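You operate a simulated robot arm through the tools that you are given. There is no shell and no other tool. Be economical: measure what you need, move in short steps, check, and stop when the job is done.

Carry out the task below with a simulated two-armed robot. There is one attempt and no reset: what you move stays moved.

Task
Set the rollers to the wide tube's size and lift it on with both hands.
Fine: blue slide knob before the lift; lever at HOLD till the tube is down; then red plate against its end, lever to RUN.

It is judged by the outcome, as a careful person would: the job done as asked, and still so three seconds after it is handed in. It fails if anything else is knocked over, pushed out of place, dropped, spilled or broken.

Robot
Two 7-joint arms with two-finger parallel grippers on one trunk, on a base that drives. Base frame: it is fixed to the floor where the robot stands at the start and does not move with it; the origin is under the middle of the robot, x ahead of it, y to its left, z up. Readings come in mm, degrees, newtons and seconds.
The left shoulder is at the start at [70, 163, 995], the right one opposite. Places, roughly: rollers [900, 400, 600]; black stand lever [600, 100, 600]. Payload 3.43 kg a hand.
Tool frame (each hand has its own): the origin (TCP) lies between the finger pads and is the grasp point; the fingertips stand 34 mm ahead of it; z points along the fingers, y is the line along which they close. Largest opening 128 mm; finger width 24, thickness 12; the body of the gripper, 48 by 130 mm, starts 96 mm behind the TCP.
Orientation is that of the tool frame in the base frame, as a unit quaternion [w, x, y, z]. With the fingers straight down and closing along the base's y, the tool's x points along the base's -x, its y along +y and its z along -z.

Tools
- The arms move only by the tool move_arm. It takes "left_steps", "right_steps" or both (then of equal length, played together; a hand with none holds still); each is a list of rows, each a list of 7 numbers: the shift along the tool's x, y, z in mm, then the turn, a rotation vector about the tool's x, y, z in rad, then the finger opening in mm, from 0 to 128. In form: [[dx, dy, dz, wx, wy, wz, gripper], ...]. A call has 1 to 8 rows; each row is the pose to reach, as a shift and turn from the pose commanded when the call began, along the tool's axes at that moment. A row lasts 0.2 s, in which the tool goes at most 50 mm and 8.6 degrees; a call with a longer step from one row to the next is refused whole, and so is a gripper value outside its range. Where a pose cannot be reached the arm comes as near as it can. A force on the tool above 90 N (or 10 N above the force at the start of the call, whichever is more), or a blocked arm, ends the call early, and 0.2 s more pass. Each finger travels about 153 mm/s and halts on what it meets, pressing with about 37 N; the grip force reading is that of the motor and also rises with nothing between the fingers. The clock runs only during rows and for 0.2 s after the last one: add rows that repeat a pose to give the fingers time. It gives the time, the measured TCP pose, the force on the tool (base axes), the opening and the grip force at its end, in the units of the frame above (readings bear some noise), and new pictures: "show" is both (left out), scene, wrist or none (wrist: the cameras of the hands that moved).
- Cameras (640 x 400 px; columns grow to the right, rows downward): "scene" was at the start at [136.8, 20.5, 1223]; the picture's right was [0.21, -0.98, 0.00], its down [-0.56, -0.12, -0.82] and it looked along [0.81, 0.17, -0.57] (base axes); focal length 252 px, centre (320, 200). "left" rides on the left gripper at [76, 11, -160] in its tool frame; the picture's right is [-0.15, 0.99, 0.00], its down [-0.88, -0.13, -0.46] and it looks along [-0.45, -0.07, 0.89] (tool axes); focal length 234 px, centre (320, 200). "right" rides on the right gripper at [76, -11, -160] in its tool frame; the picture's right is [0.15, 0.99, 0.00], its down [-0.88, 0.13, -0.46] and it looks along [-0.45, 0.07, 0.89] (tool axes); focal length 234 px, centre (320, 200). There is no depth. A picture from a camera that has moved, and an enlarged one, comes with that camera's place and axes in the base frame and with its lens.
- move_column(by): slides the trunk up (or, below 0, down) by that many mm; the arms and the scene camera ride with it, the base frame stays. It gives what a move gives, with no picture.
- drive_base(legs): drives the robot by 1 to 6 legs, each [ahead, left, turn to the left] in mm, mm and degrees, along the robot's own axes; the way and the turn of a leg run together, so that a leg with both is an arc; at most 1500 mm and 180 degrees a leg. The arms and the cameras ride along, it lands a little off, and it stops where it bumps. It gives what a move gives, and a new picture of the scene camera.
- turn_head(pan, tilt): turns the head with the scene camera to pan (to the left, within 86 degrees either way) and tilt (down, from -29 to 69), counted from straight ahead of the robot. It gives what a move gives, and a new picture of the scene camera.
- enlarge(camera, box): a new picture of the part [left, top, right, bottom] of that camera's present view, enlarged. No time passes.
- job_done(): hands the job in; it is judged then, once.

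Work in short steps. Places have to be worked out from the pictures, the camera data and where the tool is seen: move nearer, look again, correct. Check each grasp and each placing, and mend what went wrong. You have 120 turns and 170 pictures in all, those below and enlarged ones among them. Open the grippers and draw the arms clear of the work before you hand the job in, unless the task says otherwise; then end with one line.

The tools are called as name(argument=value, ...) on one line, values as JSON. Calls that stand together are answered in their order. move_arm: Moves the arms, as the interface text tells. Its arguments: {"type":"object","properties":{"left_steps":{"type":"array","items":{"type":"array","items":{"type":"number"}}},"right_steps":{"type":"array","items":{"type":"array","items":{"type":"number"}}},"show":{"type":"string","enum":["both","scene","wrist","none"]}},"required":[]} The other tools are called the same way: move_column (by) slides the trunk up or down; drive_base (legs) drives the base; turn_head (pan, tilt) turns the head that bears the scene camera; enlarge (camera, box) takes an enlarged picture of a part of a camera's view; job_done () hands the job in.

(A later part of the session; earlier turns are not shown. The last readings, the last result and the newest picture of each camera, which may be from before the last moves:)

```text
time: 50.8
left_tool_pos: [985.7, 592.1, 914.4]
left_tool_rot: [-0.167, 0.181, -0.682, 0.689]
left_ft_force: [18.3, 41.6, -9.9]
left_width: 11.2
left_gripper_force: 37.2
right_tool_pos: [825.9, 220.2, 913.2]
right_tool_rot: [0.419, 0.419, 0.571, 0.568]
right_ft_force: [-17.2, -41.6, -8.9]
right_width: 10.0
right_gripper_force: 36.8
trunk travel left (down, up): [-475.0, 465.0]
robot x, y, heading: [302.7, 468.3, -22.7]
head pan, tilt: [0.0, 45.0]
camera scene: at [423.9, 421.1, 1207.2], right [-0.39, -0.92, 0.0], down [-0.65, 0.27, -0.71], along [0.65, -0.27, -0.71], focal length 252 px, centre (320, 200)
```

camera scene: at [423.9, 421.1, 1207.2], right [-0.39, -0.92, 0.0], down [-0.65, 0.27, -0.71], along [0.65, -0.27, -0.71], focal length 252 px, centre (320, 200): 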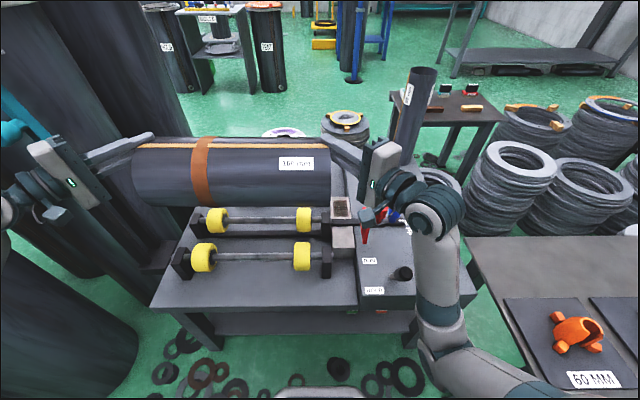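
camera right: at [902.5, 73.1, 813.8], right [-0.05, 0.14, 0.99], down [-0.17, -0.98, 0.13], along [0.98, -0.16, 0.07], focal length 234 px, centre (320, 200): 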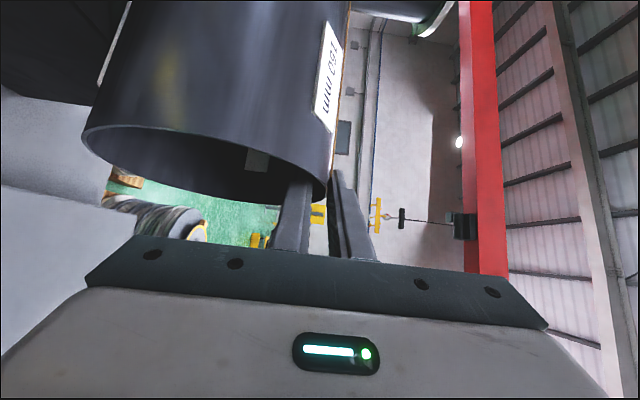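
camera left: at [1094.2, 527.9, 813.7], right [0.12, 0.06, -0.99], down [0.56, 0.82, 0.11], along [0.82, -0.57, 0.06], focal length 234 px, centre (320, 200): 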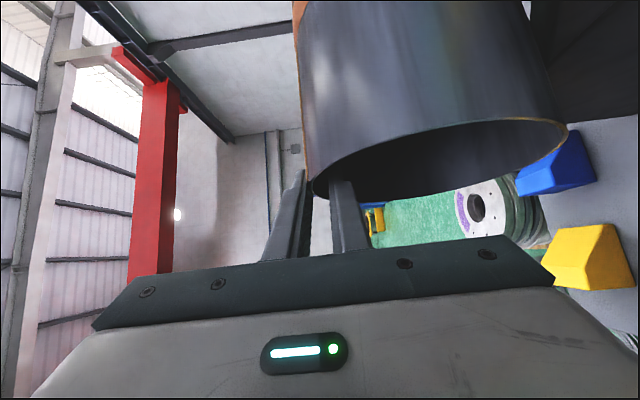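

Tube hangs above the rollers. I lower 80 mm, staying above them, to check the right wrist's clearance over the lever.

move_arm(left_steps=[[0, 16, 0, 0, 0, 0, 2], [0, 32, 0, 0, 0, 0, 2], [0, 48, 0, 0, 0, 0, 2], [0, 64, 0, 0, 0, 0, 2], [0, 80, 0, 0, 0, 0, 2]], right_steps=[[0, -16, 0, 0, 0, 0, 2], [0, -32, 0, 0, 0, 0, 2], [0, -48, 0, 0, 0, 0, 2], [0, -64, 0, 0, 0, 0, 2], [0, -80, 0, 0, 0, 0, 2]], show="none")

turn_head(pan=-12, tilt=45)

enlarge(camera="scene", box=[240, 130, 480, 330])

```text
time: 52.0
left_tool_pos: [983.1, 590.8, 832.4]
left_tool_rot: [-0.167, 0.181, -0.683, 0.688]
left_ft_force: [18.1, 34.0, -9.8]
left_width: 11.1
left_gripper_force: 36.8
right_tool_pos: [825.2, 220.1, 832.8]
right_tool_rot: [0.418, 0.418, 0.571, 0.569]
right_ft_force: [-18.1, -34.8, -9.6]
right_width: 10.3
right_gripper_force: 36.8
trunk travel left (down, up): [-475.0, 465.0]
robot x, y, heading: [301.0, 471.7, -23.2]
head pan, tilt: [0.0, 45.0]
```

```text
time: 52.7
left_tool_pos: [982.5, 592.8, 832.3]
left_tool_rot: [-0.167, 0.181, -0.683, 0.688]
left_ft_force: [18.8, 35.2, -9.5]
left_width: 11.5
left_gripper_force: 37.0
right_tool_pos: [824.2, 218.4, 833.4]
right_tool_rot: [0.418, 0.419, 0.572, 0.568]
right_ft_force: [-17.0, -35.0, -10.7]
right_width: 10.1
right_gripper_force: 37.4
trunk travel left (down, up): [-475.0, 465.0]
robot x, y, heading: [301.2, 470.9, -22.7]
head pan, tilt: [-12.0, 45.0]
camera scene: at [415.6, 405.6, 1207.2], right [-0.57, -0.82, 0.0], down [-0.58, 0.4, -0.71], along [0.58, -0.4, -0.71], focal length 252 px, centre (320, 200)
```

scene: 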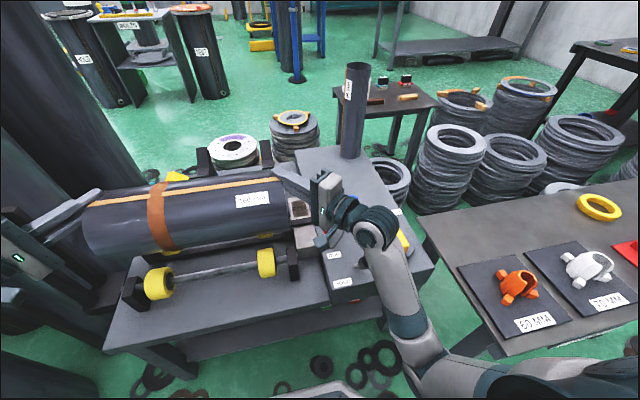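

```text
2.00 times, centred on (360, 230) of scene
camera zoom: at [415.6, 405.6, 1207.2], right [-0.57, -0.82, 0.0], down [-0.58, 0.4, -0.71], along [0.58, -0.4, -0.71], focal length 503 px, centre (240, 140)
```

zoom: 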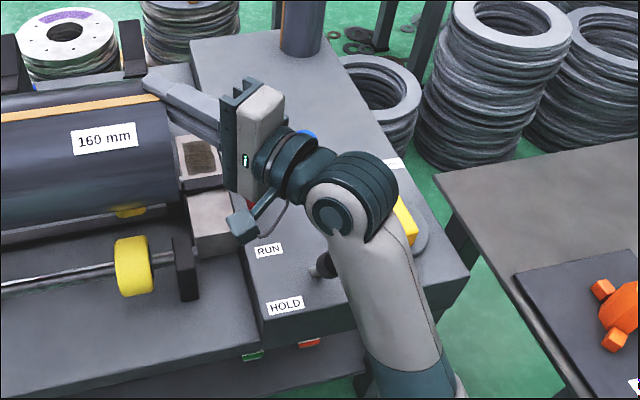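

The lever head (top ≈ z 687) lies right under the wrist joint, which would end near z 708. To gain margin I pitch the right hand ~7° fingers-down so its wrist rides higher.

move_arm(right_steps=[[0, 0.5, 0, 0.03, 0, 0, 2], [0, 1, 0, 0.06, 0, 0, 2], [0, 1.5, 0, 0.09, 0, 0, 2], [0, 2, 0, 0.12, 0, 0, 2]], left_steps=[[0, 0, 0, 0, 0, 0, 2], [0, 0, 0, 0, 0, 0, 2], [0, 0, 0, 0, 0, 0, 2], [0, 0, 0, 0, 0, 0, 2]], show="scene")

```text
time: 53.7
left_tool_pos: [983.4, 591.2, 833.1]
left_tool_rot: [-0.166, 0.18, -0.683, 0.688]
left_ft_force: [10.4, 31.7, -12.7]
left_width: 12.1
left_gripper_force: 37.2
right_tool_pos: [826.0, 219.5, 833.6]
right_tool_rot: [0.392, 0.444, 0.604, 0.533]
right_ft_force: [-10.1, -32.0, -7.2]
right_width: 10.4
right_gripper_force: 37.3
trunk travel left (down, up): [-475.0, 465.0]
robot x, y, heading: [301.6, 471.7, -22.4]
head pan, tilt: [-12.0, 45.0]
camera scene: at [415.6, 405.6, 1207.2], right [-0.57, -0.82, 0.0], down [-0.58, 0.4, -0.71], along [0.58, -0.4, -0.71], focal length 252 px, centre (320, 200)
```

scene: 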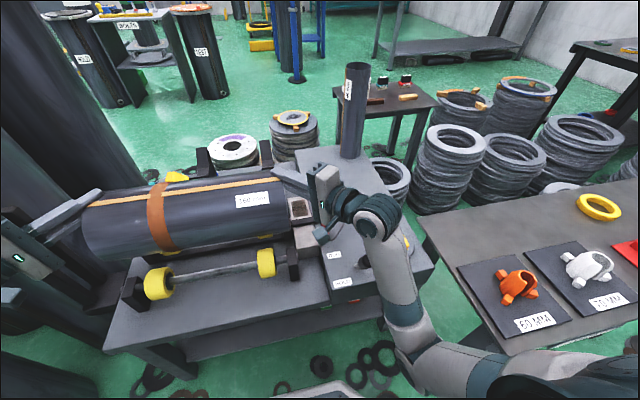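

Wrist is higher now and the grip unchanged. I lower 58 mm, to just above the expected seat.

move_arm(left_steps=[[0, 15, 0, 0, 0, 0, 2], [0, 30, 0, 0, 0, 0, 2], [0, 42, 0, 0, 0, 0, 2], [0, 52, 0, 0, 0, 0, 2], [0, 58, 0, 0, 0, 0, 2]], right_steps=[[0, -14.9, 1.9, 0, 0, 0, 2], [0, -29.8, 3.7, 0, 0, 0, 2], [0, -41.7, 5.2, 0, 0, 0, 2], [0, -51.6, 6.4, 0, 0, 0, 2], [0, -57.6, 7.2, 0, 0, 0, 2]], show="scene")

enlarge(camera="scene", box=[240, 130, 480, 330])

```text
time: 54.9
left_tool_pos: [983.6, 590.9, 776.5]
left_tool_rot: [-0.168, 0.18, -0.683, 0.687]
left_ft_force: [18.0, 33.6, -11.2]
left_width: 11.7
left_gripper_force: 37.2
right_tool_pos: [827.4, 217.3, 775.4]
right_tool_rot: [0.394, 0.444, 0.604, 0.533]
right_ft_force: [-17.1, -33.7, -8.1]
right_width: 10.3
right_gripper_force: 37.0
trunk travel left (down, up): [-475.0, 465.0]
robot x, y, heading: [298.4, 470.5, -22.8]
head pan, tilt: [-12.0, 45.0]
camera scene: at [415.6, 405.6, 1207.2], right [-0.57, -0.82, 0.0], down [-0.58, 0.4, -0.71], along [0.58, -0.4, -0.71], focal length 252 px, centre (320, 200)
```

scene: 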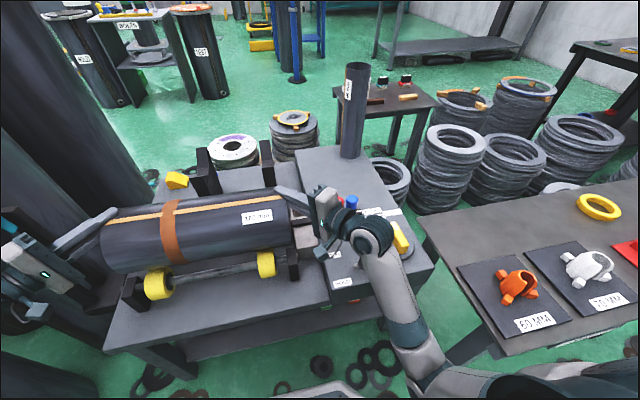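

```text
2.00 times, centred on (360, 230) of scene
camera zoom: at [415.6, 405.6, 1207.2], right [-0.57, -0.82, 0.0], down [-0.58, 0.4, -0.71], along [0.58, -0.4, -0.71], focal length 503 px, centre (240, 140)
```

zoom: 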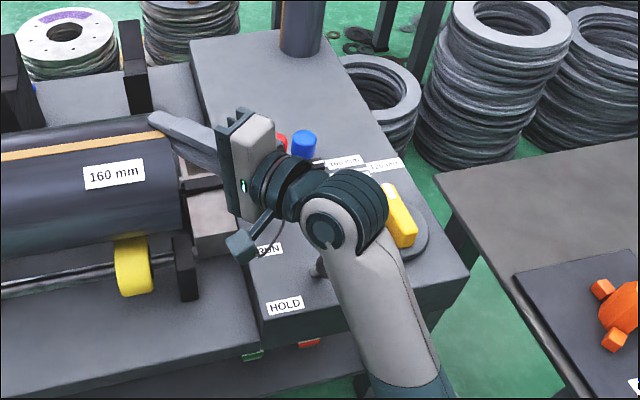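

The lever is untouched at HOLD with visible clearance. I lower gently another 12 mm.

move_arm(left_steps=[[0, 3, 0, 0, 0, 0, 2], [0, 6, 0, 0, 0, 0, 2], [0, 9, 0, 0, 0, 0, 2], [0, 12, 0, 0, 0, 0, 2]], right_steps=[[0, -3, 0.4, 0, 0, 0, 2], [0, -6, 0.8, 0, 0, 0, 2], [0, -9, 1.1, 0, 0, 0, 2], [0, -11.9, 1.5, 0, 0, 0, 2]], show="none")

```text
time: 55.9
left_tool_pos: [982.5, 589.4, 764.5]
left_tool_rot: [-0.167, 0.181, -0.682, 0.688]
left_ft_force: [15.6, 40.0, -9.7]
left_width: 11.5
left_gripper_force: 37.0
right_tool_pos: [826.5, 218.2, 764.3]
right_tool_rot: [0.394, 0.445, 0.604, 0.531]
right_ft_force: [-16.1, -40.8, -9.4]
right_width: 10.3
right_gripper_force: 37.0
trunk travel left (down, up): [-475.0, 465.0]
robot x, y, heading: [298.7, 467.6, -22.6]
head pan, tilt: [-12.0, 45.0]
```

Still carrying full weight. I continue 9 mm in small steps and watch the vertical force.

move_arm(left_steps=[[0, 3, 0, 0, 0, 0, 2], [0, 6, 0, 0, 0, 0, 2], [0, 9, 0, 0, 0, 0, 2], [0, 9, 0, 0, 0, 0, 2]], right_steps=[[0, -3, 0.4, 0, 0, 0, 2], [0, -6, 0.8, 0, 0, 0, 2], [0, -8.9, 1.1, 0, 0, 0, 2], [0, -8.9, 1.1, 0, 0, 0, 2]], show="scene")

```text
time: 56.9
left_tool_pos: [982.2, 589.6, 757.1]
left_tool_rot: [-0.168, 0.18, -0.682, 0.688]
left_ft_force: [17.6, 35.3, -5.3]
left_width: 11.7
left_gripper_force: 37.0
right_tool_pos: [824.5, 218.5, 759.0]
right_tool_rot: [0.396, 0.442, 0.602, 0.534]
right_ft_force: [-4.4, -36.6, 15.5]
right_width: 10.0
right_gripper_force: 37.2
trunk travel left (down, up): [-475.0, 465.0]
robot x, y, heading: [300.5, 468.1, -22.6]
head pan, tilt: [-12.0, 45.0]
camera scene: at [414.3, 406.3, 1207.8], right [-0.57, -0.82, 0.0], down [-0.58, 0.4, -0.71], along [0.58, -0.4, -0.71], focal length 252 px, centre (320, 200)
```

scene: 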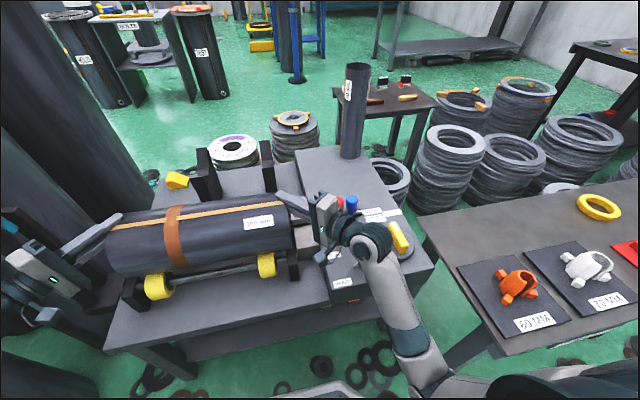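

Right end is seated; the left is nearly down. I lower the left 3 mm more and ease the axial squeeze.

move_arm(left_steps=[[0, 1.5, 0, 0, 0, 0, 2], [0, 3, 0, 0, 0, 0, 2], [-2, 3, -1.6, 0, 0, 0, 2], [-3.9, 3, -3.2, 0, 0, 0, 2], [-3.9, 3, -3.2, 0, 0, 0, 2]], right_steps=[[0, 1, 0, 0, 0, 0, 2], [0, 1, 0, 0, 0, 0, 2], [-2, 1, -1.6, 0, 0, 0, 2], [-3.8, 1, -3.2, 0, 0, 0, 2], [-3.8, 1, -3.2, 0, 0, 0, 2]], show="none")

turn_head(pan=15, tilt=45)

enlarge(camera="scene", box=[180, 120, 500, 320])

```text
time: 58.1
left_tool_pos: [978.4, 591.6, 756.9]
left_tool_rot: [-0.166, 0.175, -0.682, 0.69]
left_ft_force: [0.3, -6.0, 23.3]
left_width: 11.3
left_gripper_force: 37.3
right_tool_pos: [821.7, 218.2, 760.5]
right_tool_rot: [0.392, 0.44, 0.604, 0.537]
right_ft_force: [19.9, 2.6, 22.8]
right_width: 8.9
right_gripper_force: 36.9
trunk travel left (down, up): [-475.0, 465.0]
robot x, y, heading: [299.7, 467.7, -22.8]
head pan, tilt: [-12.0, 45.0]
```

```text
time: 59.0
left_tool_pos: [980.2, 592.2, 757.2]
left_tool_rot: [-0.168, 0.176, -0.682, 0.689]
left_ft_force: [3.1, -14.0, 29.4]
left_width: 10.8
left_gripper_force: 36.7
right_tool_pos: [820.1, 216.2, 762.1]
right_tool_rot: [0.395, 0.44, 0.602, 0.536]
right_ft_force: [14.7, 7.4, 30.4]
right_width: 7.3
right_gripper_force: 36.9
trunk travel left (down, up): [-475.0, 465.0]
robot x, y, heading: [303.8, 468.7, -22.9]
head pan, tilt: [15.0, 45.0]
camera scene: at [423.4, 440.6, 1208.2], right [-0.14, -0.99, 0.0], down [-0.7, 0.1, -0.71], along [0.7, -0.1, -0.7], focal length 252 px, centre (320, 200)
```

scene: 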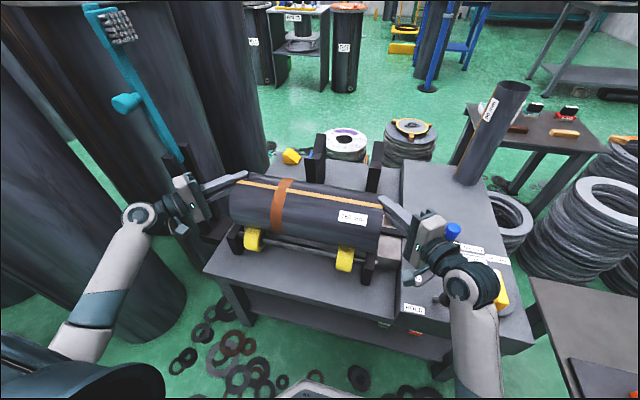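

```text
2.00 times, centred on (340, 220) of scene
camera zoom: at [423.4, 440.6, 1208.2], right [-0.14, -0.99, 0.0], down [-0.7, 0.1, -0.71], along [0.7, -0.1, -0.7], focal length 503 px, centre (280, 160)
```

zoom: 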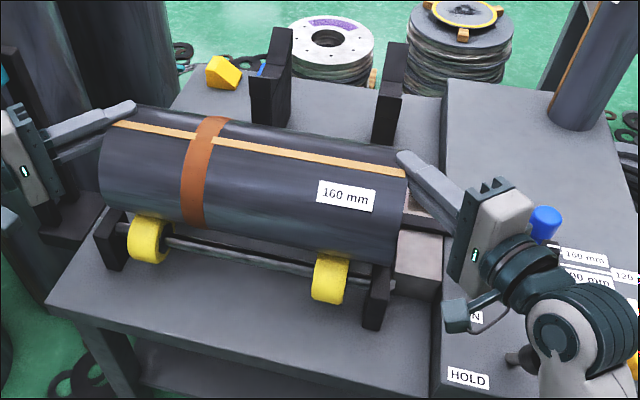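

The tube sits on all rollers. I relieve the downward press slightly and open both grippers.

move_arm(left_steps=[[0, -2.5, 0, 0, 0, 0, 2], [0, -2.5, 0, 0, 0, 0, 20], [0, -2.5, 0, 0, 0, 0, 40], [0, -2.5, 0, 0, 0, 0, 50], [0, -2.5, 0, 0, 0, 0, 50]], right_steps=[[0, 2.5, 0, 0, 0, 0, 2], [0, 2.5, 0, 0, 0, 0, 20], [0, 2.5, 0, 0, 0, 0, 40], [0, 2.5, 0, 0, 0, 0, 50], [0, 2.5, 0, 0, 0, 0, 50]])

```text
time: 60.2
left_tool_pos: [982.7, 593.0, 756.2]
left_tool_rot: [-0.167, 0.18, -0.682, 0.689]
left_ft_force: [0.6, -0.5, 0.0]
left_width: 49.7
left_gripper_force: 0.1
right_tool_pos: [823.3, 216.9, 760.2]
right_tool_rot: [0.391, 0.443, 0.605, 0.533]
right_ft_force: [-0.1, -0.8, 0.1]
right_width: 49.9
right_gripper_force: 0.1
trunk travel left (down, up): [-475.0, 465.0]
robot x, y, heading: [302.4, 469.3, -22.6]
head pan, tilt: [15.0, 45.0]
camera scene: at [427.4, 441.2, 1207.4], right [-0.13, -0.99, 0.0], down [-0.7, 0.1, -0.71], along [0.7, -0.1, -0.71], focal length 252 px, centre (320, 200)
camera right: at [647.5, 241.2, 767.7], right [0.07, 0.18, 0.98], down [-0.15, -0.97, 0.19], along [0.99, -0.16, -0.04], focal length 234 px, centre (320, 200)
camera left: at [839.3, 699.6, 744.4], right [0.11, 0.06, -0.99], down [0.56, 0.82, 0.11], along [0.82, -0.57, 0.06], focal length 234 px, centre (320, 200)
```

scene: 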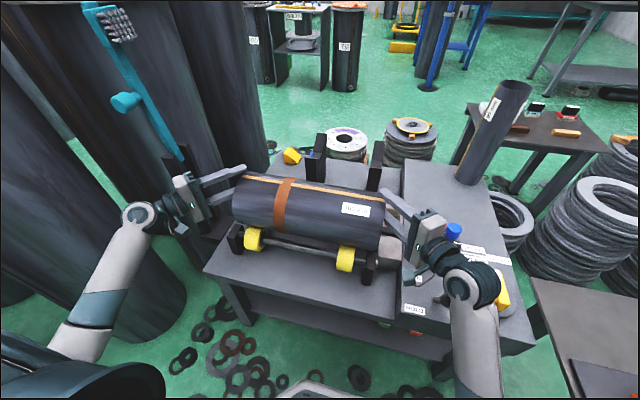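
right: 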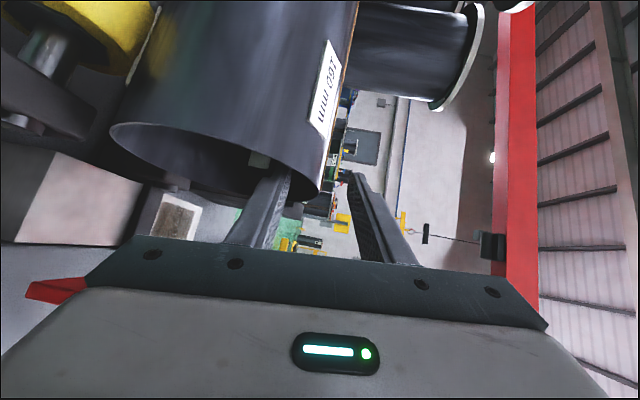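
left: 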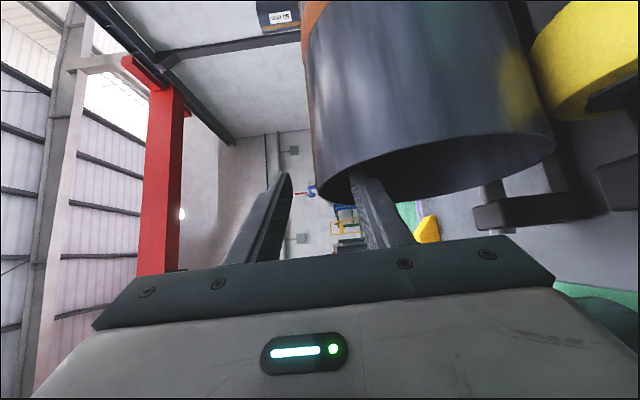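

Tube stays put. I withdraw both hands straight back along their fingers.

move_arm(left_steps=[[0, 0, -15, 0, 0, 0, 50], [0, 0, -35, 0, 0, 0, 50], [0, 0, -60, 0, 0, 0, 50], [0, 0, -90, 0, 0, 0, 50]], right_steps=[[0, 0, -15, 0, 0, 0, 50], [0, 0, -35, 0, 0, 0, 50], [0, 0, -60, 0, 0, 0, 50], [0, 0, -90, 0, 0, 0, 50]], show="scene")

```text
time: 61.2
left_tool_pos: [939.5, 671.2, 753.8]
left_tool_rot: [-0.167, 0.178, -0.683, 0.688]
left_ft_force: [-0.5, 0.2, -0.6]
left_width: 50.0
left_gripper_force: 0.1
right_tool_pos: [738.0, 188.4, 770.9]
right_tool_rot: [0.392, 0.442, 0.605, 0.534]
right_ft_force: [-0.1, -0.3, 0.3]
right_width: 49.9
right_gripper_force: 0.3
trunk travel left (down, up): [-475.0, 465.0]
robot x, y, heading: [298.1, 469.5, -22.9]
head pan, tilt: [15.0, 45.0]
camera scene: at [426.7, 441.1, 1207.6], right [-0.13, -0.99, 0.0], down [-0.7, 0.1, -0.71], along [0.7, -0.1, -0.71], focal length 252 px, centre (320, 200)
```

scene: 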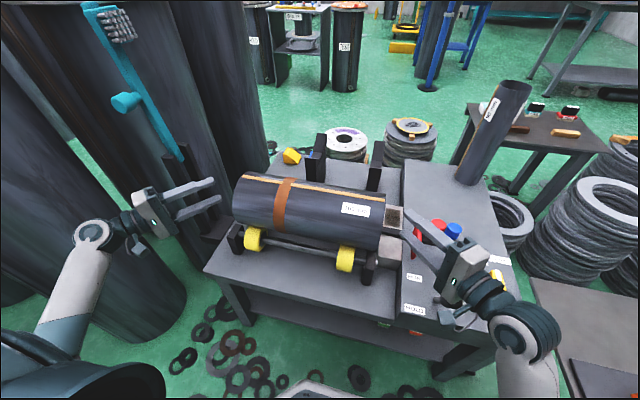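

Both hands are free and the tube rests alone. I raise the right hand and turn it fingers-down, closing along the depth direction, for the red plate's knob.

move_arm(right_steps=[[0, 25, -3, 0, 0, 0, 60], [0, 50, -6, 0, 0, 0, 60], [0, 75, -9, 0.1156, -0.0422, 0.0476, 70], [0, 100, -12, 0.2312, -0.0843, 0.0952, 80], [0, 120, -15, 0.3468, -0.1265, 0.1428, 80], [0, 140, -17, 0.4623, -0.1687, 0.1903, 80], [0, 150, -18, 0.5779, -0.2108, 0.2379, 80], [0, 150, -18, 0.6935, -0.253, 0.2855, 80]], show="none")

move_arm(right_steps=[[0, 0, 0, 0.1156, -0.0422, 0.0476, 80], [0, 0, 0, 0.2312, -0.0843, 0.0952, 80], [0, 0, 0, 0.3468, -0.1265, 0.1428, 80], [0, 0, 0, 0.4623, -0.1687, 0.1903, 80], [0, 0, 0, 0.5779, -0.2108, 0.2379, 80], [0, 0, 0, 0.6935, -0.253, 0.2855, 80]])

```text
time: 63.0
left_tool_pos: [939.0, 672.6, 754.1]
left_tool_rot: [-0.167, 0.179, -0.683, 0.688]
left_ft_force: [0.9, 0.2, -0.3]
left_width: 49.8
left_gripper_force: 0.0
right_tool_pos: [736.5, 189.3, 924.8]
right_tool_rot: [0.212, 0.692, 0.628, 0.287]
right_ft_force: [0.2, 0.4, -0.3]
right_width: 80.1
right_gripper_force: 0.1
right hand out of reach, approached as far as the arm can: row 2, 3, 4, 5, 6, 7
trunk travel left (down, up): [-475.0, 465.0]
robot x, y, heading: [298.8, 466.8, -22.8]
head pan, tilt: [15.0, 45.0]
```

```text
time: 64.4
left_tool_pos: [938.2, 673.7, 754.4]
left_tool_rot: [-0.168, 0.178, -0.681, 0.69]
left_ft_force: [0.2, 0.6, -0.3]
left_width: 49.9
left_gripper_force: 0.1
right_tool_pos: [741.4, 197.3, 923.7]
right_tool_rot: [0.014, 0.815, 0.58, 0.008]
right_ft_force: [-0.6, 0.2, 0.7]
right_width: 79.8
right_gripper_force: 0.0
right hand out of reach, approached as far as the arm can: row 4, 5, 6
trunk travel left (down, up): [-475.0, 465.0]
robot x, y, heading: [301.9, 472.1, -22.3]
head pan, tilt: [15.0, 45.0]
camera scene: at [425.8, 443.5, 1207.9], right [-0.13, -0.99, 0.0], down [-0.7, 0.09, -0.71], along [0.7, -0.1, -0.71], focal length 252 px, centre (320, 200)
camera right: at [750.0, 274.5, 1082.0], right [0.98, -0.19, 0.03], down [-0.18, -0.87, 0.46], along [-0.06, -0.46, -0.89], focal length 234 px, centre (320, 200)
```

scene: 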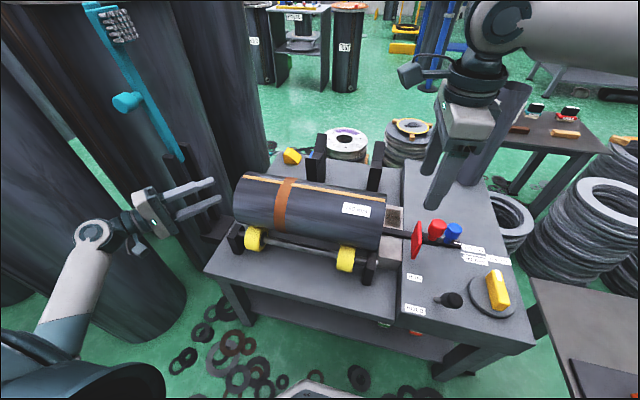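
right: 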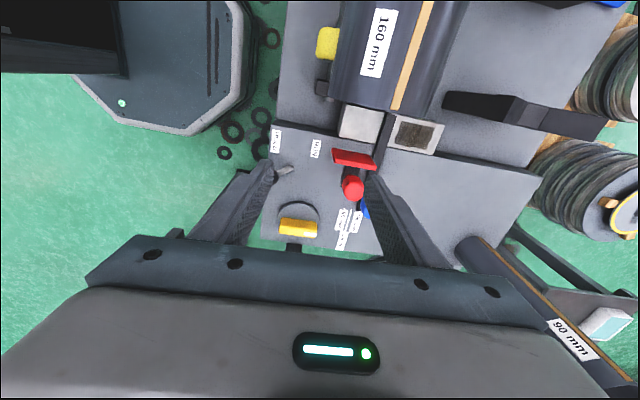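

The hand points down now. Red knob is near base (784, 98); I move above it and look again.

move_arm(right_steps=[[-20, 18, 20, 0, 0, 0, 80], [-40, 37, 40, 0, 0, 0, 80], [-60, 55, 60, 0, 0, 0, 80], [-79, 73, 75, 0, 0, 0, 80]])

```text
time: 65.4
left_tool_pos: [940.0, 670.6, 752.8]
left_tool_rot: [-0.166, 0.18, -0.683, 0.688]
left_ft_force: [-0.2, 1.0, -0.1]
left_width: 49.8
left_gripper_force: 0.1
right_tool_pos: [788.5, 95.1, 847.1]
right_tool_rot: [0.013, 0.815, 0.579, 0.008]
right_ft_force: [0.1, -0.2, 0.1]
right_width: 80.2
right_gripper_force: 0.1
trunk travel left (down, up): [-475.0, 465.0]
robot x, y, heading: [301.8, 468.9, -22.4]
head pan, tilt: [15.0, 45.0]
camera scene: at [427.8, 440.5, 1207.4], right [-0.13, -0.99, 0.0], down [-0.7, 0.1, -0.71], along [0.7, -0.09, -0.71], focal length 252 px, centre (320, 200)
camera right: at [798.0, 171.5, 1006.8], right [0.98, -0.19, 0.03], down [-0.18, -0.87, 0.46], along [-0.06, -0.46, -0.89], focal length 234 px, centre (320, 200)
```

scene: 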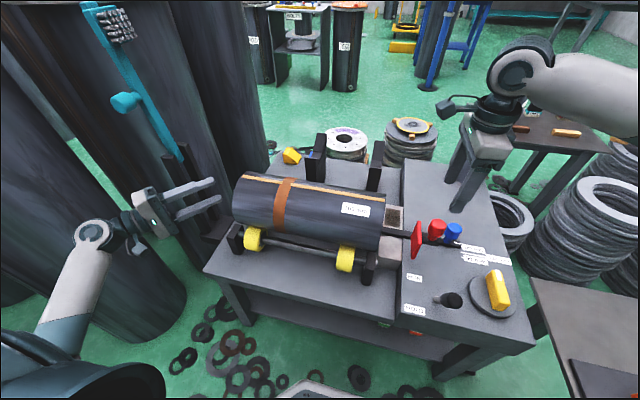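
right: 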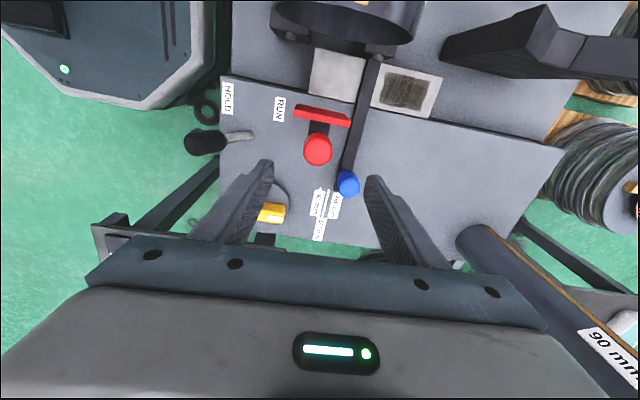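

The hand is centred over the red knob. I descend around it.

move_arm(right_steps=[[-2, 0, 40, 0, 0, 0, 80], [-2, 0, 80, 0, 0, 0, 80], [-2, 0, 115, 0, 0, 0, 80], [-2, 0, 145, 0, 0, 0, 80]])

enlarge(camera="scene", box=[360, 150, 520, 270])

```text
time: 66.4
left_tool_pos: [940.1, 671.3, 753.1]
left_tool_rot: [-0.167, 0.179, -0.683, 0.689]
left_ft_force: [-0.4, -0.3, -0.4]
left_width: 50.3
left_gripper_force: 0.0
right_tool_pos: [791.7, 87.6, 700.8]
right_tool_rot: [0.014, 0.815, 0.579, 0.008]
right_ft_force: [0.3, -0.4, 0.0]
right_width: 80.1
right_gripper_force: 0.0
trunk travel left (down, up): [-475.0, 465.0]
robot x, y, heading: [301.7, 466.6, -22.6]
head pan, tilt: [15.0, 45.0]
camera scene: at [427.7, 440.9, 1207.5], right [-0.13, -0.99, 0.0], down [-0.7, 0.1, -0.71], along [0.7, -0.1, -0.71], focal length 252 px, centre (320, 200)
camera right: at [801.3, 165.6, 859.5], right [0.98, -0.19, 0.03], down [-0.18, -0.87, 0.46], along [-0.06, -0.46, -0.89], focal length 234 px, centre (320, 200)
```

scene: 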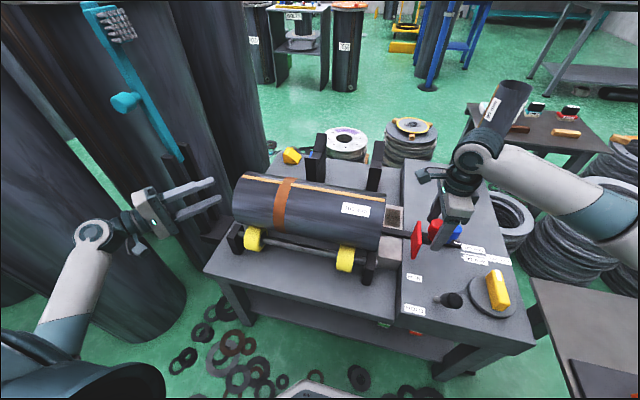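
right: 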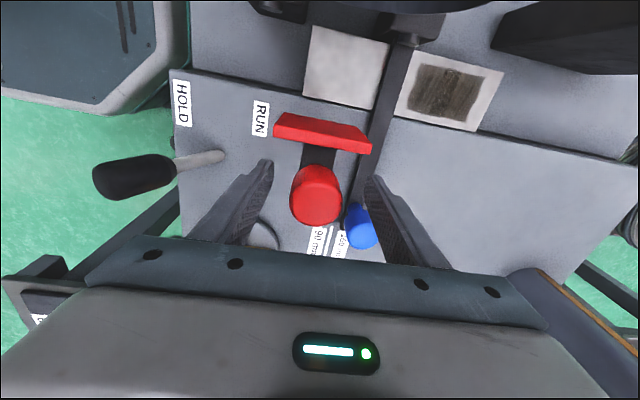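

```text
3.33 times, centred on (440, 210) of scene
camera zoom: at [427.7, 440.9, 1207.5], right [-0.13, -0.99, 0.0], down [-0.7, 0.1, -0.71], along [0.7, -0.1, -0.71], focal length 838 px, centre (-80, 167)
```

zoom: 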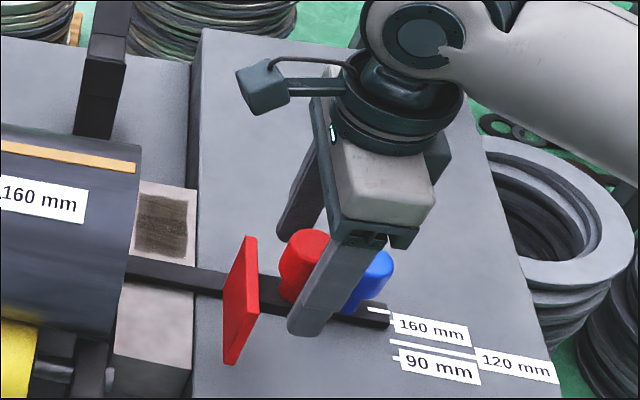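

Knob is aligned with the grasp point. I close on it.

move_arm(right_steps=[[0, 0, 0, 0, 0, 0, 50], [0, 0, 0, 0, 0, 0, 33], [0, 0, 0, 0, 0, 0, 30]], show="wrist")

```text
time: 67.2
left_tool_pos: [938.4, 670.7, 753.7]
left_tool_rot: [-0.167, 0.178, -0.682, 0.689]
left_ft_force: [-0.3, -0.6, 0.4]
left_width: 50.0
left_gripper_force: 0.1
right_tool_pos: [788.3, 88.8, 700.1]
right_tool_rot: [0.014, 0.814, 0.58, 0.007]
right_ft_force: [-15.7, 6.7, -3.8]
right_width: 39.9
right_gripper_force: 9.2
trunk travel left (down, up): [-475.0, 465.0]
robot x, y, heading: [296.8, 469.1, -22.8]
head pan, tilt: [15.0, 45.0]
camera right: at [799.4, 166.6, 859.4], right [0.98, -0.19, 0.03], down [-0.18, -0.87, 0.46], along [-0.06, -0.46, -0.89], focal length 234 px, centre (320, 200)
```

right: 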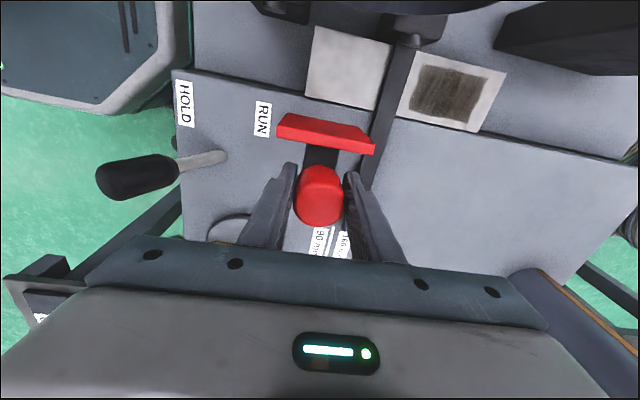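

Gripped. I slide the plate 60 mm toward the tube end, watching force.

move_arm(right_steps=[[0, -2, 0, 0, 0, 0, 30], [10, -1.5, 0, 0, 0, 0, 30], [20, -1, 0, 0, 0, 0, 30], [30, -0.3, 0, 0, 0, 0, 30], [40, 0.3, 0, 0, 0, 0, 30], [50, 0.9, 0, 0, 0, 0, 30], [60, 1.5, 0, 0, 0, 0, 30]])

enlarge(camera="scene", box=[340, 150, 500, 270])

```text
time: 68.8
left_tool_pos: [937.9, 672.0, 754.8]
left_tool_rot: [-0.168, 0.179, -0.683, 0.688]
left_ft_force: [0.0, 0.3, -0.9]
left_width: 49.9
left_gripper_force: 0.1
right_tool_pos: [813.4, 146.2, 704.5]
right_tool_rot: [0.014, 0.815, 0.579, 0.008]
right_ft_force: [-16.6, 6.0, -1.1]
right_width: 40.3
right_gripper_force: 8.9
trunk travel left (down, up): [-475.0, 465.0]
robot x, y, heading: [300.6, 471.8, -22.7]
head pan, tilt: [15.0, 45.0]
camera scene: at [426.1, 441.7, 1207.7], right [-0.13, -0.99, 0.0], down [-0.7, 0.09, -0.71], along [0.7, -0.1, -0.71], focal length 252 px, centre (320, 200)
camera right: at [822.5, 224.7, 862.6], right [0.98, -0.19, 0.03], down [-0.18, -0.87, 0.46], along [-0.06, -0.46, -0.89], focal length 234 px, centre (320, 200)
```

scene: 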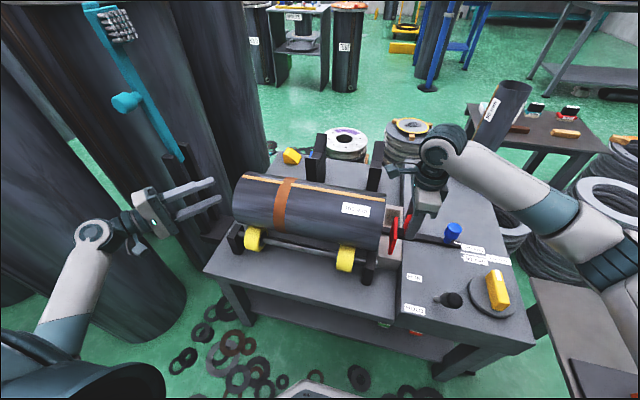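
right: 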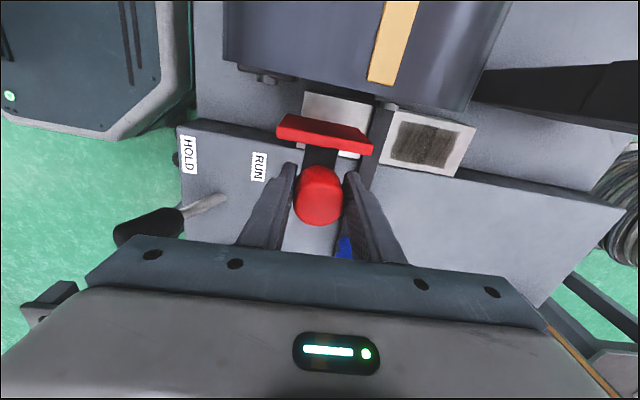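

```text
3.33 times, centred on (420, 210) of scene
camera zoom: at [426.1, 441.7, 1207.7], right [-0.13, -0.99, 0.0], down [-0.7, 0.09, -0.71], along [0.7, -0.1, -0.71], focal length 838 px, centre (-13, 167)
```

zoom: 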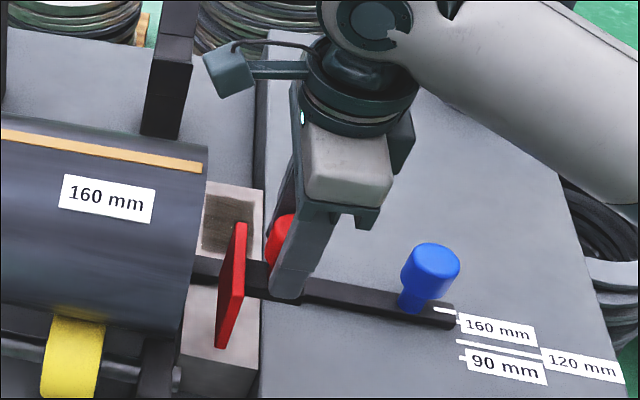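

Plate follows well; about 25 mm remain. I correct the sideways push by 3 mm and advance 14 mm.

move_arm(right_steps=[[0, -3, 0, 0, 0, 0, 30], [5, -2.7, 0, 0, 0, 0, 30], [10, -2.4, 0, 0, 0, 0, 30], [14, -2.2, 0, 0, 0, 0, 30]], show="wrist")

enlarge(camera="scene", box=[360, 180, 480, 270])

```text
time: 69.8
left_tool_pos: [941.3, 672.4, 752.4]
left_tool_rot: [-0.166, 0.179, -0.683, 0.689]
left_ft_force: [0.5, -0.3, -0.9]
left_width: 50.1
left_gripper_force: 0.1
right_tool_pos: [816.0, 160.6, 702.8]
right_tool_rot: [0.015, 0.816, 0.578, 0.008]
right_ft_force: [10.3, -5.4, 8.8]
right_width: 37.4
right_gripper_force: 44.8
trunk travel left (down, up): [-475.0, 465.0]
robot x, y, heading: [299.4, 469.6, -22.8]
head pan, tilt: [15.0, 45.0]
camera right: at [826.4, 238.2, 862.5], right [0.98, -0.19, 0.03], down [-0.18, -0.87, 0.46], along [-0.06, -0.46, -0.89], focal length 234 px, centre (320, 200)
```

right: 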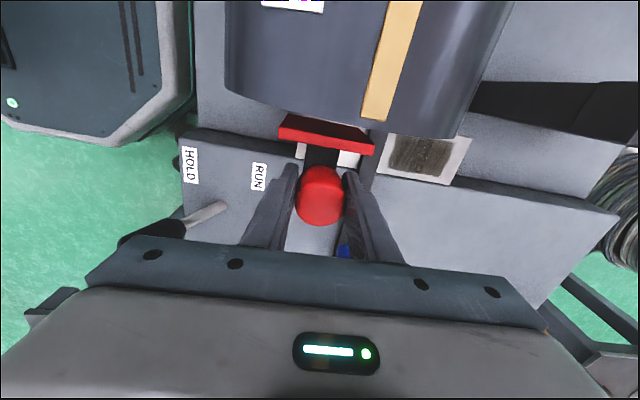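

```text
4.44 times, centred on (420, 225) of scene
camera zoom: at [428.1, 441.1, 1207.6], right [-0.13, -0.99, 0.0], down [-0.7, 0.1, -0.71], along [0.7, -0.1, -0.71], focal length 1118 px, centre (-124, 89)
```

zoom: 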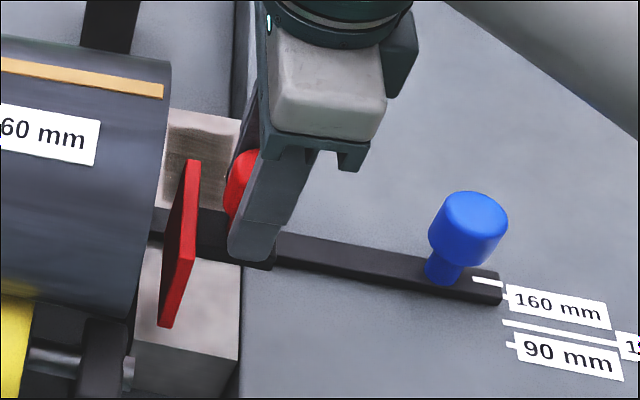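

About 12–15 mm to go and the pointer still reads 160. I advance slowly until contact force appears.

move_arm(right_steps=[[2, 1, 0, 0, 0, 0, 30], [5, 1.2, 0, 0, 0, 0, 30], [8, 1.4, 0, 0, 0, 0, 30], [10, 1.5, 0, 0, 0, 0, 30]], show="none")

enlarge(camera="scene", box=[360, 180, 480, 270])

```text
time: 70.8
left_tool_pos: [941.2, 671.1, 753.3]
left_tool_rot: [-0.167, 0.18, -0.683, 0.688]
left_ft_force: [-0.7, -0.7, 0.0]
left_width: 49.9
left_gripper_force: 0.0
right_tool_pos: [820.5, 169.7, 703.7]
right_tool_rot: [0.017, 0.815, 0.579, 0.009]
right_ft_force: [16.4, -9.5, 21.5]
right_width: 37.5
right_gripper_force: 45.0
trunk travel left (down, up): [-475.0, 465.0]
robot x, y, heading: [303.2, 472.2, -22.8]
head pan, tilt: [15.0, 45.0]
```

```text
4.44 times, centred on (420, 225) of scene
camera zoom: at [427.5, 441.1, 1207.6], right [-0.13, -0.99, 0.0], down [-0.7, 0.1, -0.71], along [0.7, -0.1, -0.71], focal length 1118 px, centre (-124, 89)
```

zoom: 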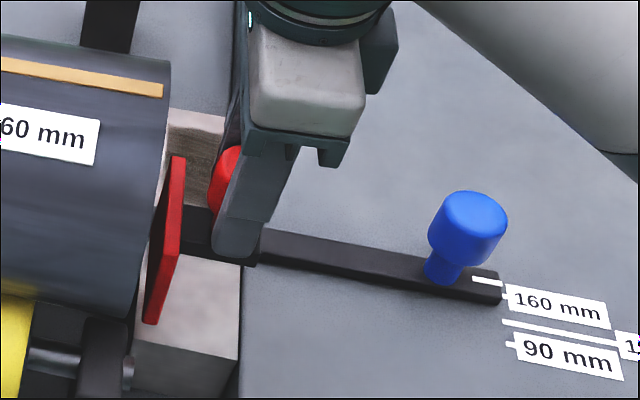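

move_arm(right_steps=[[1, 2, -1, 0, 0, 0, 30], [3, 2.2, -1, 0, 0, 0, 30], [5, 2.3, -1, 0, 0, 0, 30], [7, 2.4, -1, 0, 0, 0, 30]], show="wrist")

enlarge(camera="scene", box=[360, 180, 480, 270])

```text
time: 71.8
left_tool_pos: [940.2, 671.2, 754.2]
left_tool_rot: [-0.168, 0.179, -0.682, 0.688]
left_ft_force: [-0.2, -0.7, -0.4]
left_width: 49.9
left_gripper_force: 0.0
right_tool_pos: [823.4, 174.4, 704.7]
right_tool_rot: [0.014, 0.815, 0.58, 0.006]
right_ft_force: [-0.3, -2.6, 6.0]
right_width: 37.6
right_gripper_force: 45.4
trunk travel left (down, up): [-475.0, 465.0]
robot x, y, heading: [297.9, 467.9, -22.9]
head pan, tilt: [15.0, 45.0]
camera right: at [833.1, 252.9, 862.4], right [0.98, -0.19, 0.03], down [-0.18, -0.87, 0.46], along [-0.06, -0.46, -0.89], focal length 234 px, centre (320, 200)
```

right: 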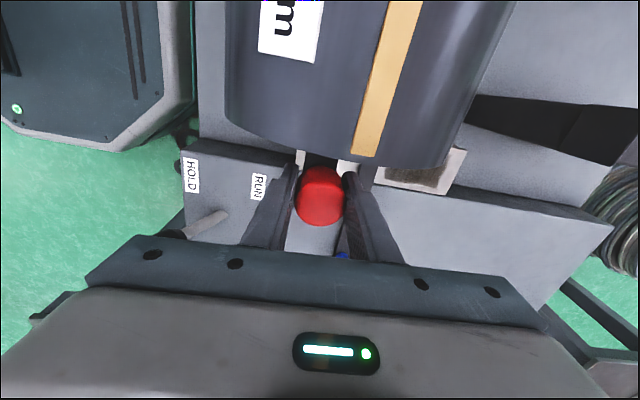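

```text
4.44 times, centred on (420, 225) of scene
camera zoom: at [426.7, 441.2, 1207.4], right [-0.13, -0.99, 0.0], down [-0.7, 0.1, -0.71], along [0.7, -0.1, -0.71], focal length 1118 px, centre (-124, 89)
```

zoom: 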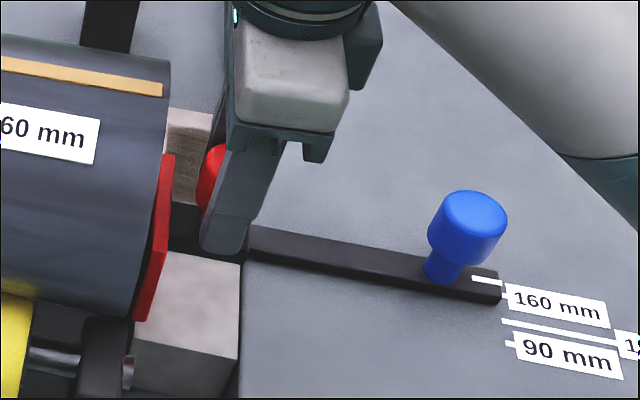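

Very near or touching; no axial force yet. I continue in 2 mm increments.

move_arm(right_steps=[[2, 0.1, 0, 0, 0, 0, 30], [4, 0.2, 0, 0, 0, 0, 30], [4, 0.2, 0, 0, 0, 0, 30]], show="none")

enlarge(camera="scene", box=[360, 180, 480, 270])

```text
time: 72.6
left_tool_pos: [939.9, 671.4, 753.6]
left_tool_rot: [-0.167, 0.179, -0.683, 0.688]
left_ft_force: [-1.7, 0.4, 0.3]
left_width: 50.0
left_gripper_force: 0.1
right_tool_pos: [824.6, 178.7, 703.2]
right_tool_rot: [0.014, 0.815, 0.58, 0.008]
right_ft_force: [-5.6, 0.6, -0.9]
right_width: 37.2
right_gripper_force: 44.9
trunk travel left (down, up): [-475.0, 465.0]
robot x, y, heading: [302.0, 467.6, -22.7]
head pan, tilt: [15.0, 45.0]
```

```text
4.44 times, centred on (420, 225) of scene
camera zoom: at [427.1, 441.1, 1207.4], right [-0.13, -0.99, 0.0], down [-0.7, 0.1, -0.71], along [0.7, -0.1, -0.71], focal length 1118 px, centre (-124, 89)
```

zoom: 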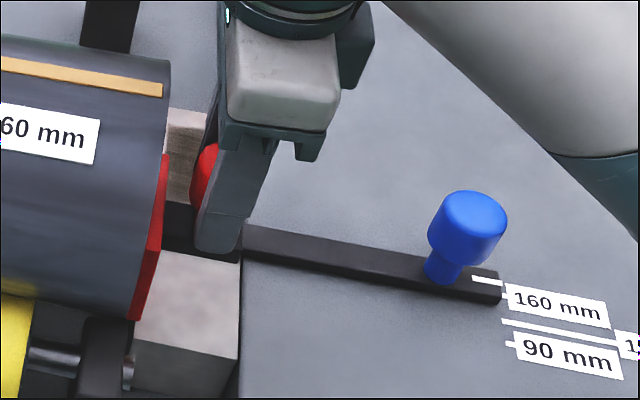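

move_arm(right_steps=[[2, 0.1, 0, 0, 0, 0, 30], [4, 0.2, 0, 0, 0, 0, 30], [4, 0.2, 0, 0, 0, 0, 30]], show="none")

enlarge(camera="scene", box=[200, 160, 440, 290])

```text
time: 73.4
left_tool_pos: [941.2, 670.5, 754.2]
left_tool_rot: [-0.166, 0.178, -0.684, 0.688]
left_ft_force: [-0.4, -0.1, -0.3]
left_width: 50.3
left_gripper_force: 0.0
right_tool_pos: [824.6, 183.1, 704.8]
right_tool_rot: [0.013, 0.815, 0.579, 0.007]
right_ft_force: [-13.3, -4.9, -7.3]
right_width: 37.2
right_gripper_force: 45.4
trunk travel left (down, up): [-475.0, 465.0]
robot x, y, heading: [299.8, 469.2, -22.7]
head pan, tilt: [15.0, 45.0]
```

```text
2.67 times, centred on (320, 225) of scene
camera zoom: at [426.8, 440.1, 1207.4], right [-0.14, -0.99, 0.0], down [-0.7, 0.1, -0.71], along [0.7, -0.1, -0.71], focal length 671 px, centre (320, 133)
```

zoom: 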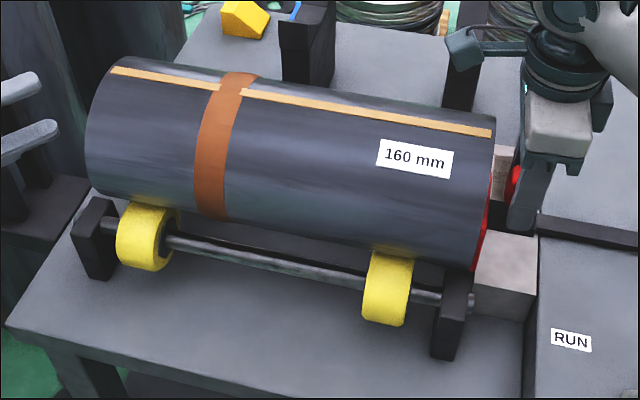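

Some axial force (~10 N) appears. I correct sideways and press 2 mm more to confirm contact.

move_arm(right_steps=[[0, -1.5, 0, 0, 0, 0, 30], [1, -1.5, 0, 0, 0, 0, 30], [2, -1.5, 0, 0, 0, 0, 30], [2, -1.5, 0, 0, 0, 0, 30]], show="none")

enlarge(camera="scene", box=[360, 180, 480, 270])

```text
time: 74.4
left_tool_pos: [940.3, 668.5, 754.8]
left_tool_rot: [-0.166, 0.178, -0.684, 0.688]
left_ft_force: [0.7, 0.5, 0.2]
left_width: 50.2
left_gripper_force: 0.0
right_tool_pos: [826.0, 179.9, 705.1]
right_tool_rot: [0.014, 0.816, 0.578, 0.006]
right_ft_force: [-3.0, -22.1, -2.6]
right_width: 37.6
right_gripper_force: 44.9
trunk travel left (down, up): [-475.0, 465.0]
robot x, y, heading: [300.2, 471.1, -22.5]
head pan, tilt: [15.0, 45.0]
```

```text
4.44 times, centred on (420, 225) of scene
camera zoom: at [427.7, 438.7, 1207.4], right [-0.14, -0.99, 0.0], down [-0.7, 0.1, -0.71], along [0.7, -0.09, -0.71], focal length 1118 px, centre (-124, 89)
```

zoom: 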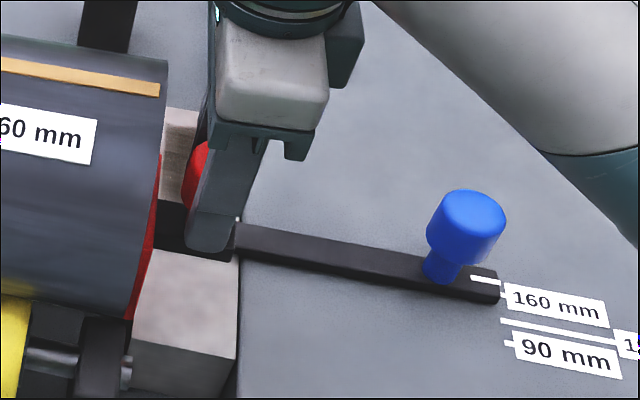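

Axial force ~22 N: plate is against the tube's end. I release the knob.

move_arm(right_steps=[[0, 0, 0, 0, 0, 0, 50], [0, 0, 0, 0, 0, 0, 80], [0, 0, 0, 0, 0, 0, 80]], show="none")

enlarge(camera="scene", box=[360, 180, 480, 270])

```text
time: 75.2
left_tool_pos: [940.9, 672.3, 753.8]
left_tool_rot: [-0.167, 0.179, -0.683, 0.689]
left_ft_force: [0.2, -0.7, 0.7]
left_width: 49.9
left_gripper_force: 0.0
right_tool_pos: [825.6, 185.8, 704.8]
right_tool_rot: [0.014, 0.815, 0.58, 0.009]
right_ft_force: [-0.7, -0.9, 0.1]
right_width: 80.2
right_gripper_force: 0.1
trunk travel left (down, up): [-475.0, 465.0]
robot x, y, heading: [298.2, 470.3, -22.7]
head pan, tilt: [15.0, 45.0]
```

```text
4.44 times, centred on (420, 225) of scene
camera zoom: at [427.5, 441.1, 1207.5], right [-0.13, -0.99, 0.0], down [-0.7, 0.1, -0.71], along [0.7, -0.1, -0.71], focal length 1118 px, centre (-124, 89)
```

zoom: 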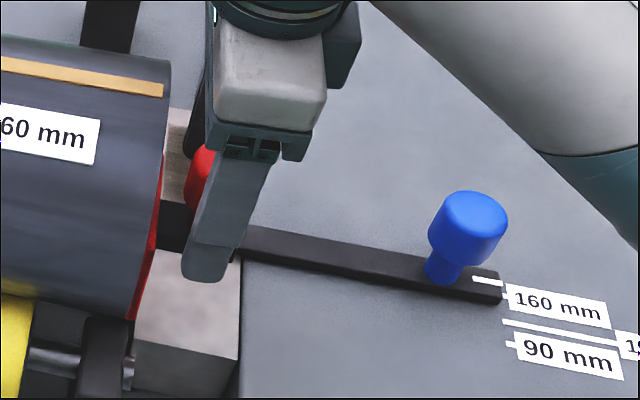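

The plate stays against the tube. I raise the right hand straight up, then back the base off 100 mm for a comfortable reach to the lever.

move_arm(right_steps=[[0, 0, -40, 0, 0, 0, 80], [0, 0, -80, 0, 0, 0, 60], [0, 0, -120, 0, 0, 0, 30], [0, 0, -160, 0, 0, 0, 0]], show="none")

drive_base(legs=[[-100, 0, 0]])

```text
time: 76.2
left_tool_pos: [939.0, 671.7, 753.5]
left_tool_rot: [-0.166, 0.179, -0.683, 0.689]
left_ft_force: [-0.5, 0.1, -0.6]
left_width: 50.0
left_gripper_force: 0.1
right_tool_pos: [823.4, 188.9, 866.7]
right_tool_rot: [0.015, 0.815, 0.579, 0.007]
right_ft_force: [-0.3, -0.3, 0.2]
right_width: 0.0
right_gripper_force: 33.4
trunk travel left (down, up): [-475.0, 465.0]
robot x, y, heading: [302.1, 470.4, -22.7]
head pan, tilt: [15.0, 45.0]
```

```text
time: 77.3
left_tool_pos: [850.6, 707.5, 753.9]
left_tool_rot: [-0.165, 0.178, -0.683, 0.689]
left_ft_force: [0.3, 0.2, 0.4]
left_width: 50.1
left_gripper_force: 0.1
right_tool_pos: [733.5, 225.8, 866.5]
right_tool_rot: [0.014, 0.816, 0.578, 0.009]
right_ft_force: [0.5, 0.0, 1.0]
right_width: 0.0
right_gripper_force: 33.0
trunk travel left (down, up): [-475.0, 465.0]
robot x, y, heading: [207.2, 507.6, -22.7]
head pan, tilt: [15.0, 45.0]
camera scene: at [336.8, 478.9, 1207.7], right [-0.14, -0.99, 0.0], down [-0.7, 0.1, -0.71], along [0.7, -0.1, -0.71], focal length 252 px, centre (320, 200)
```

scene: 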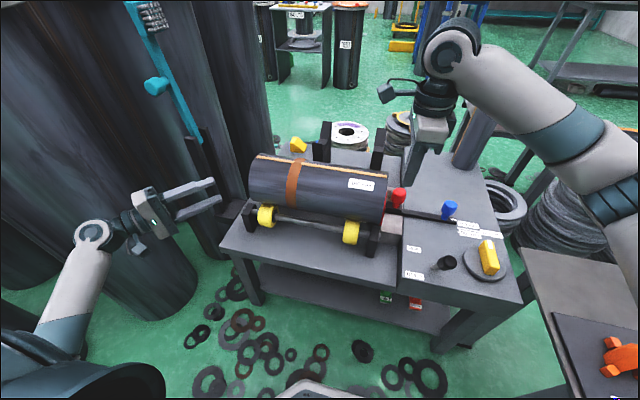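

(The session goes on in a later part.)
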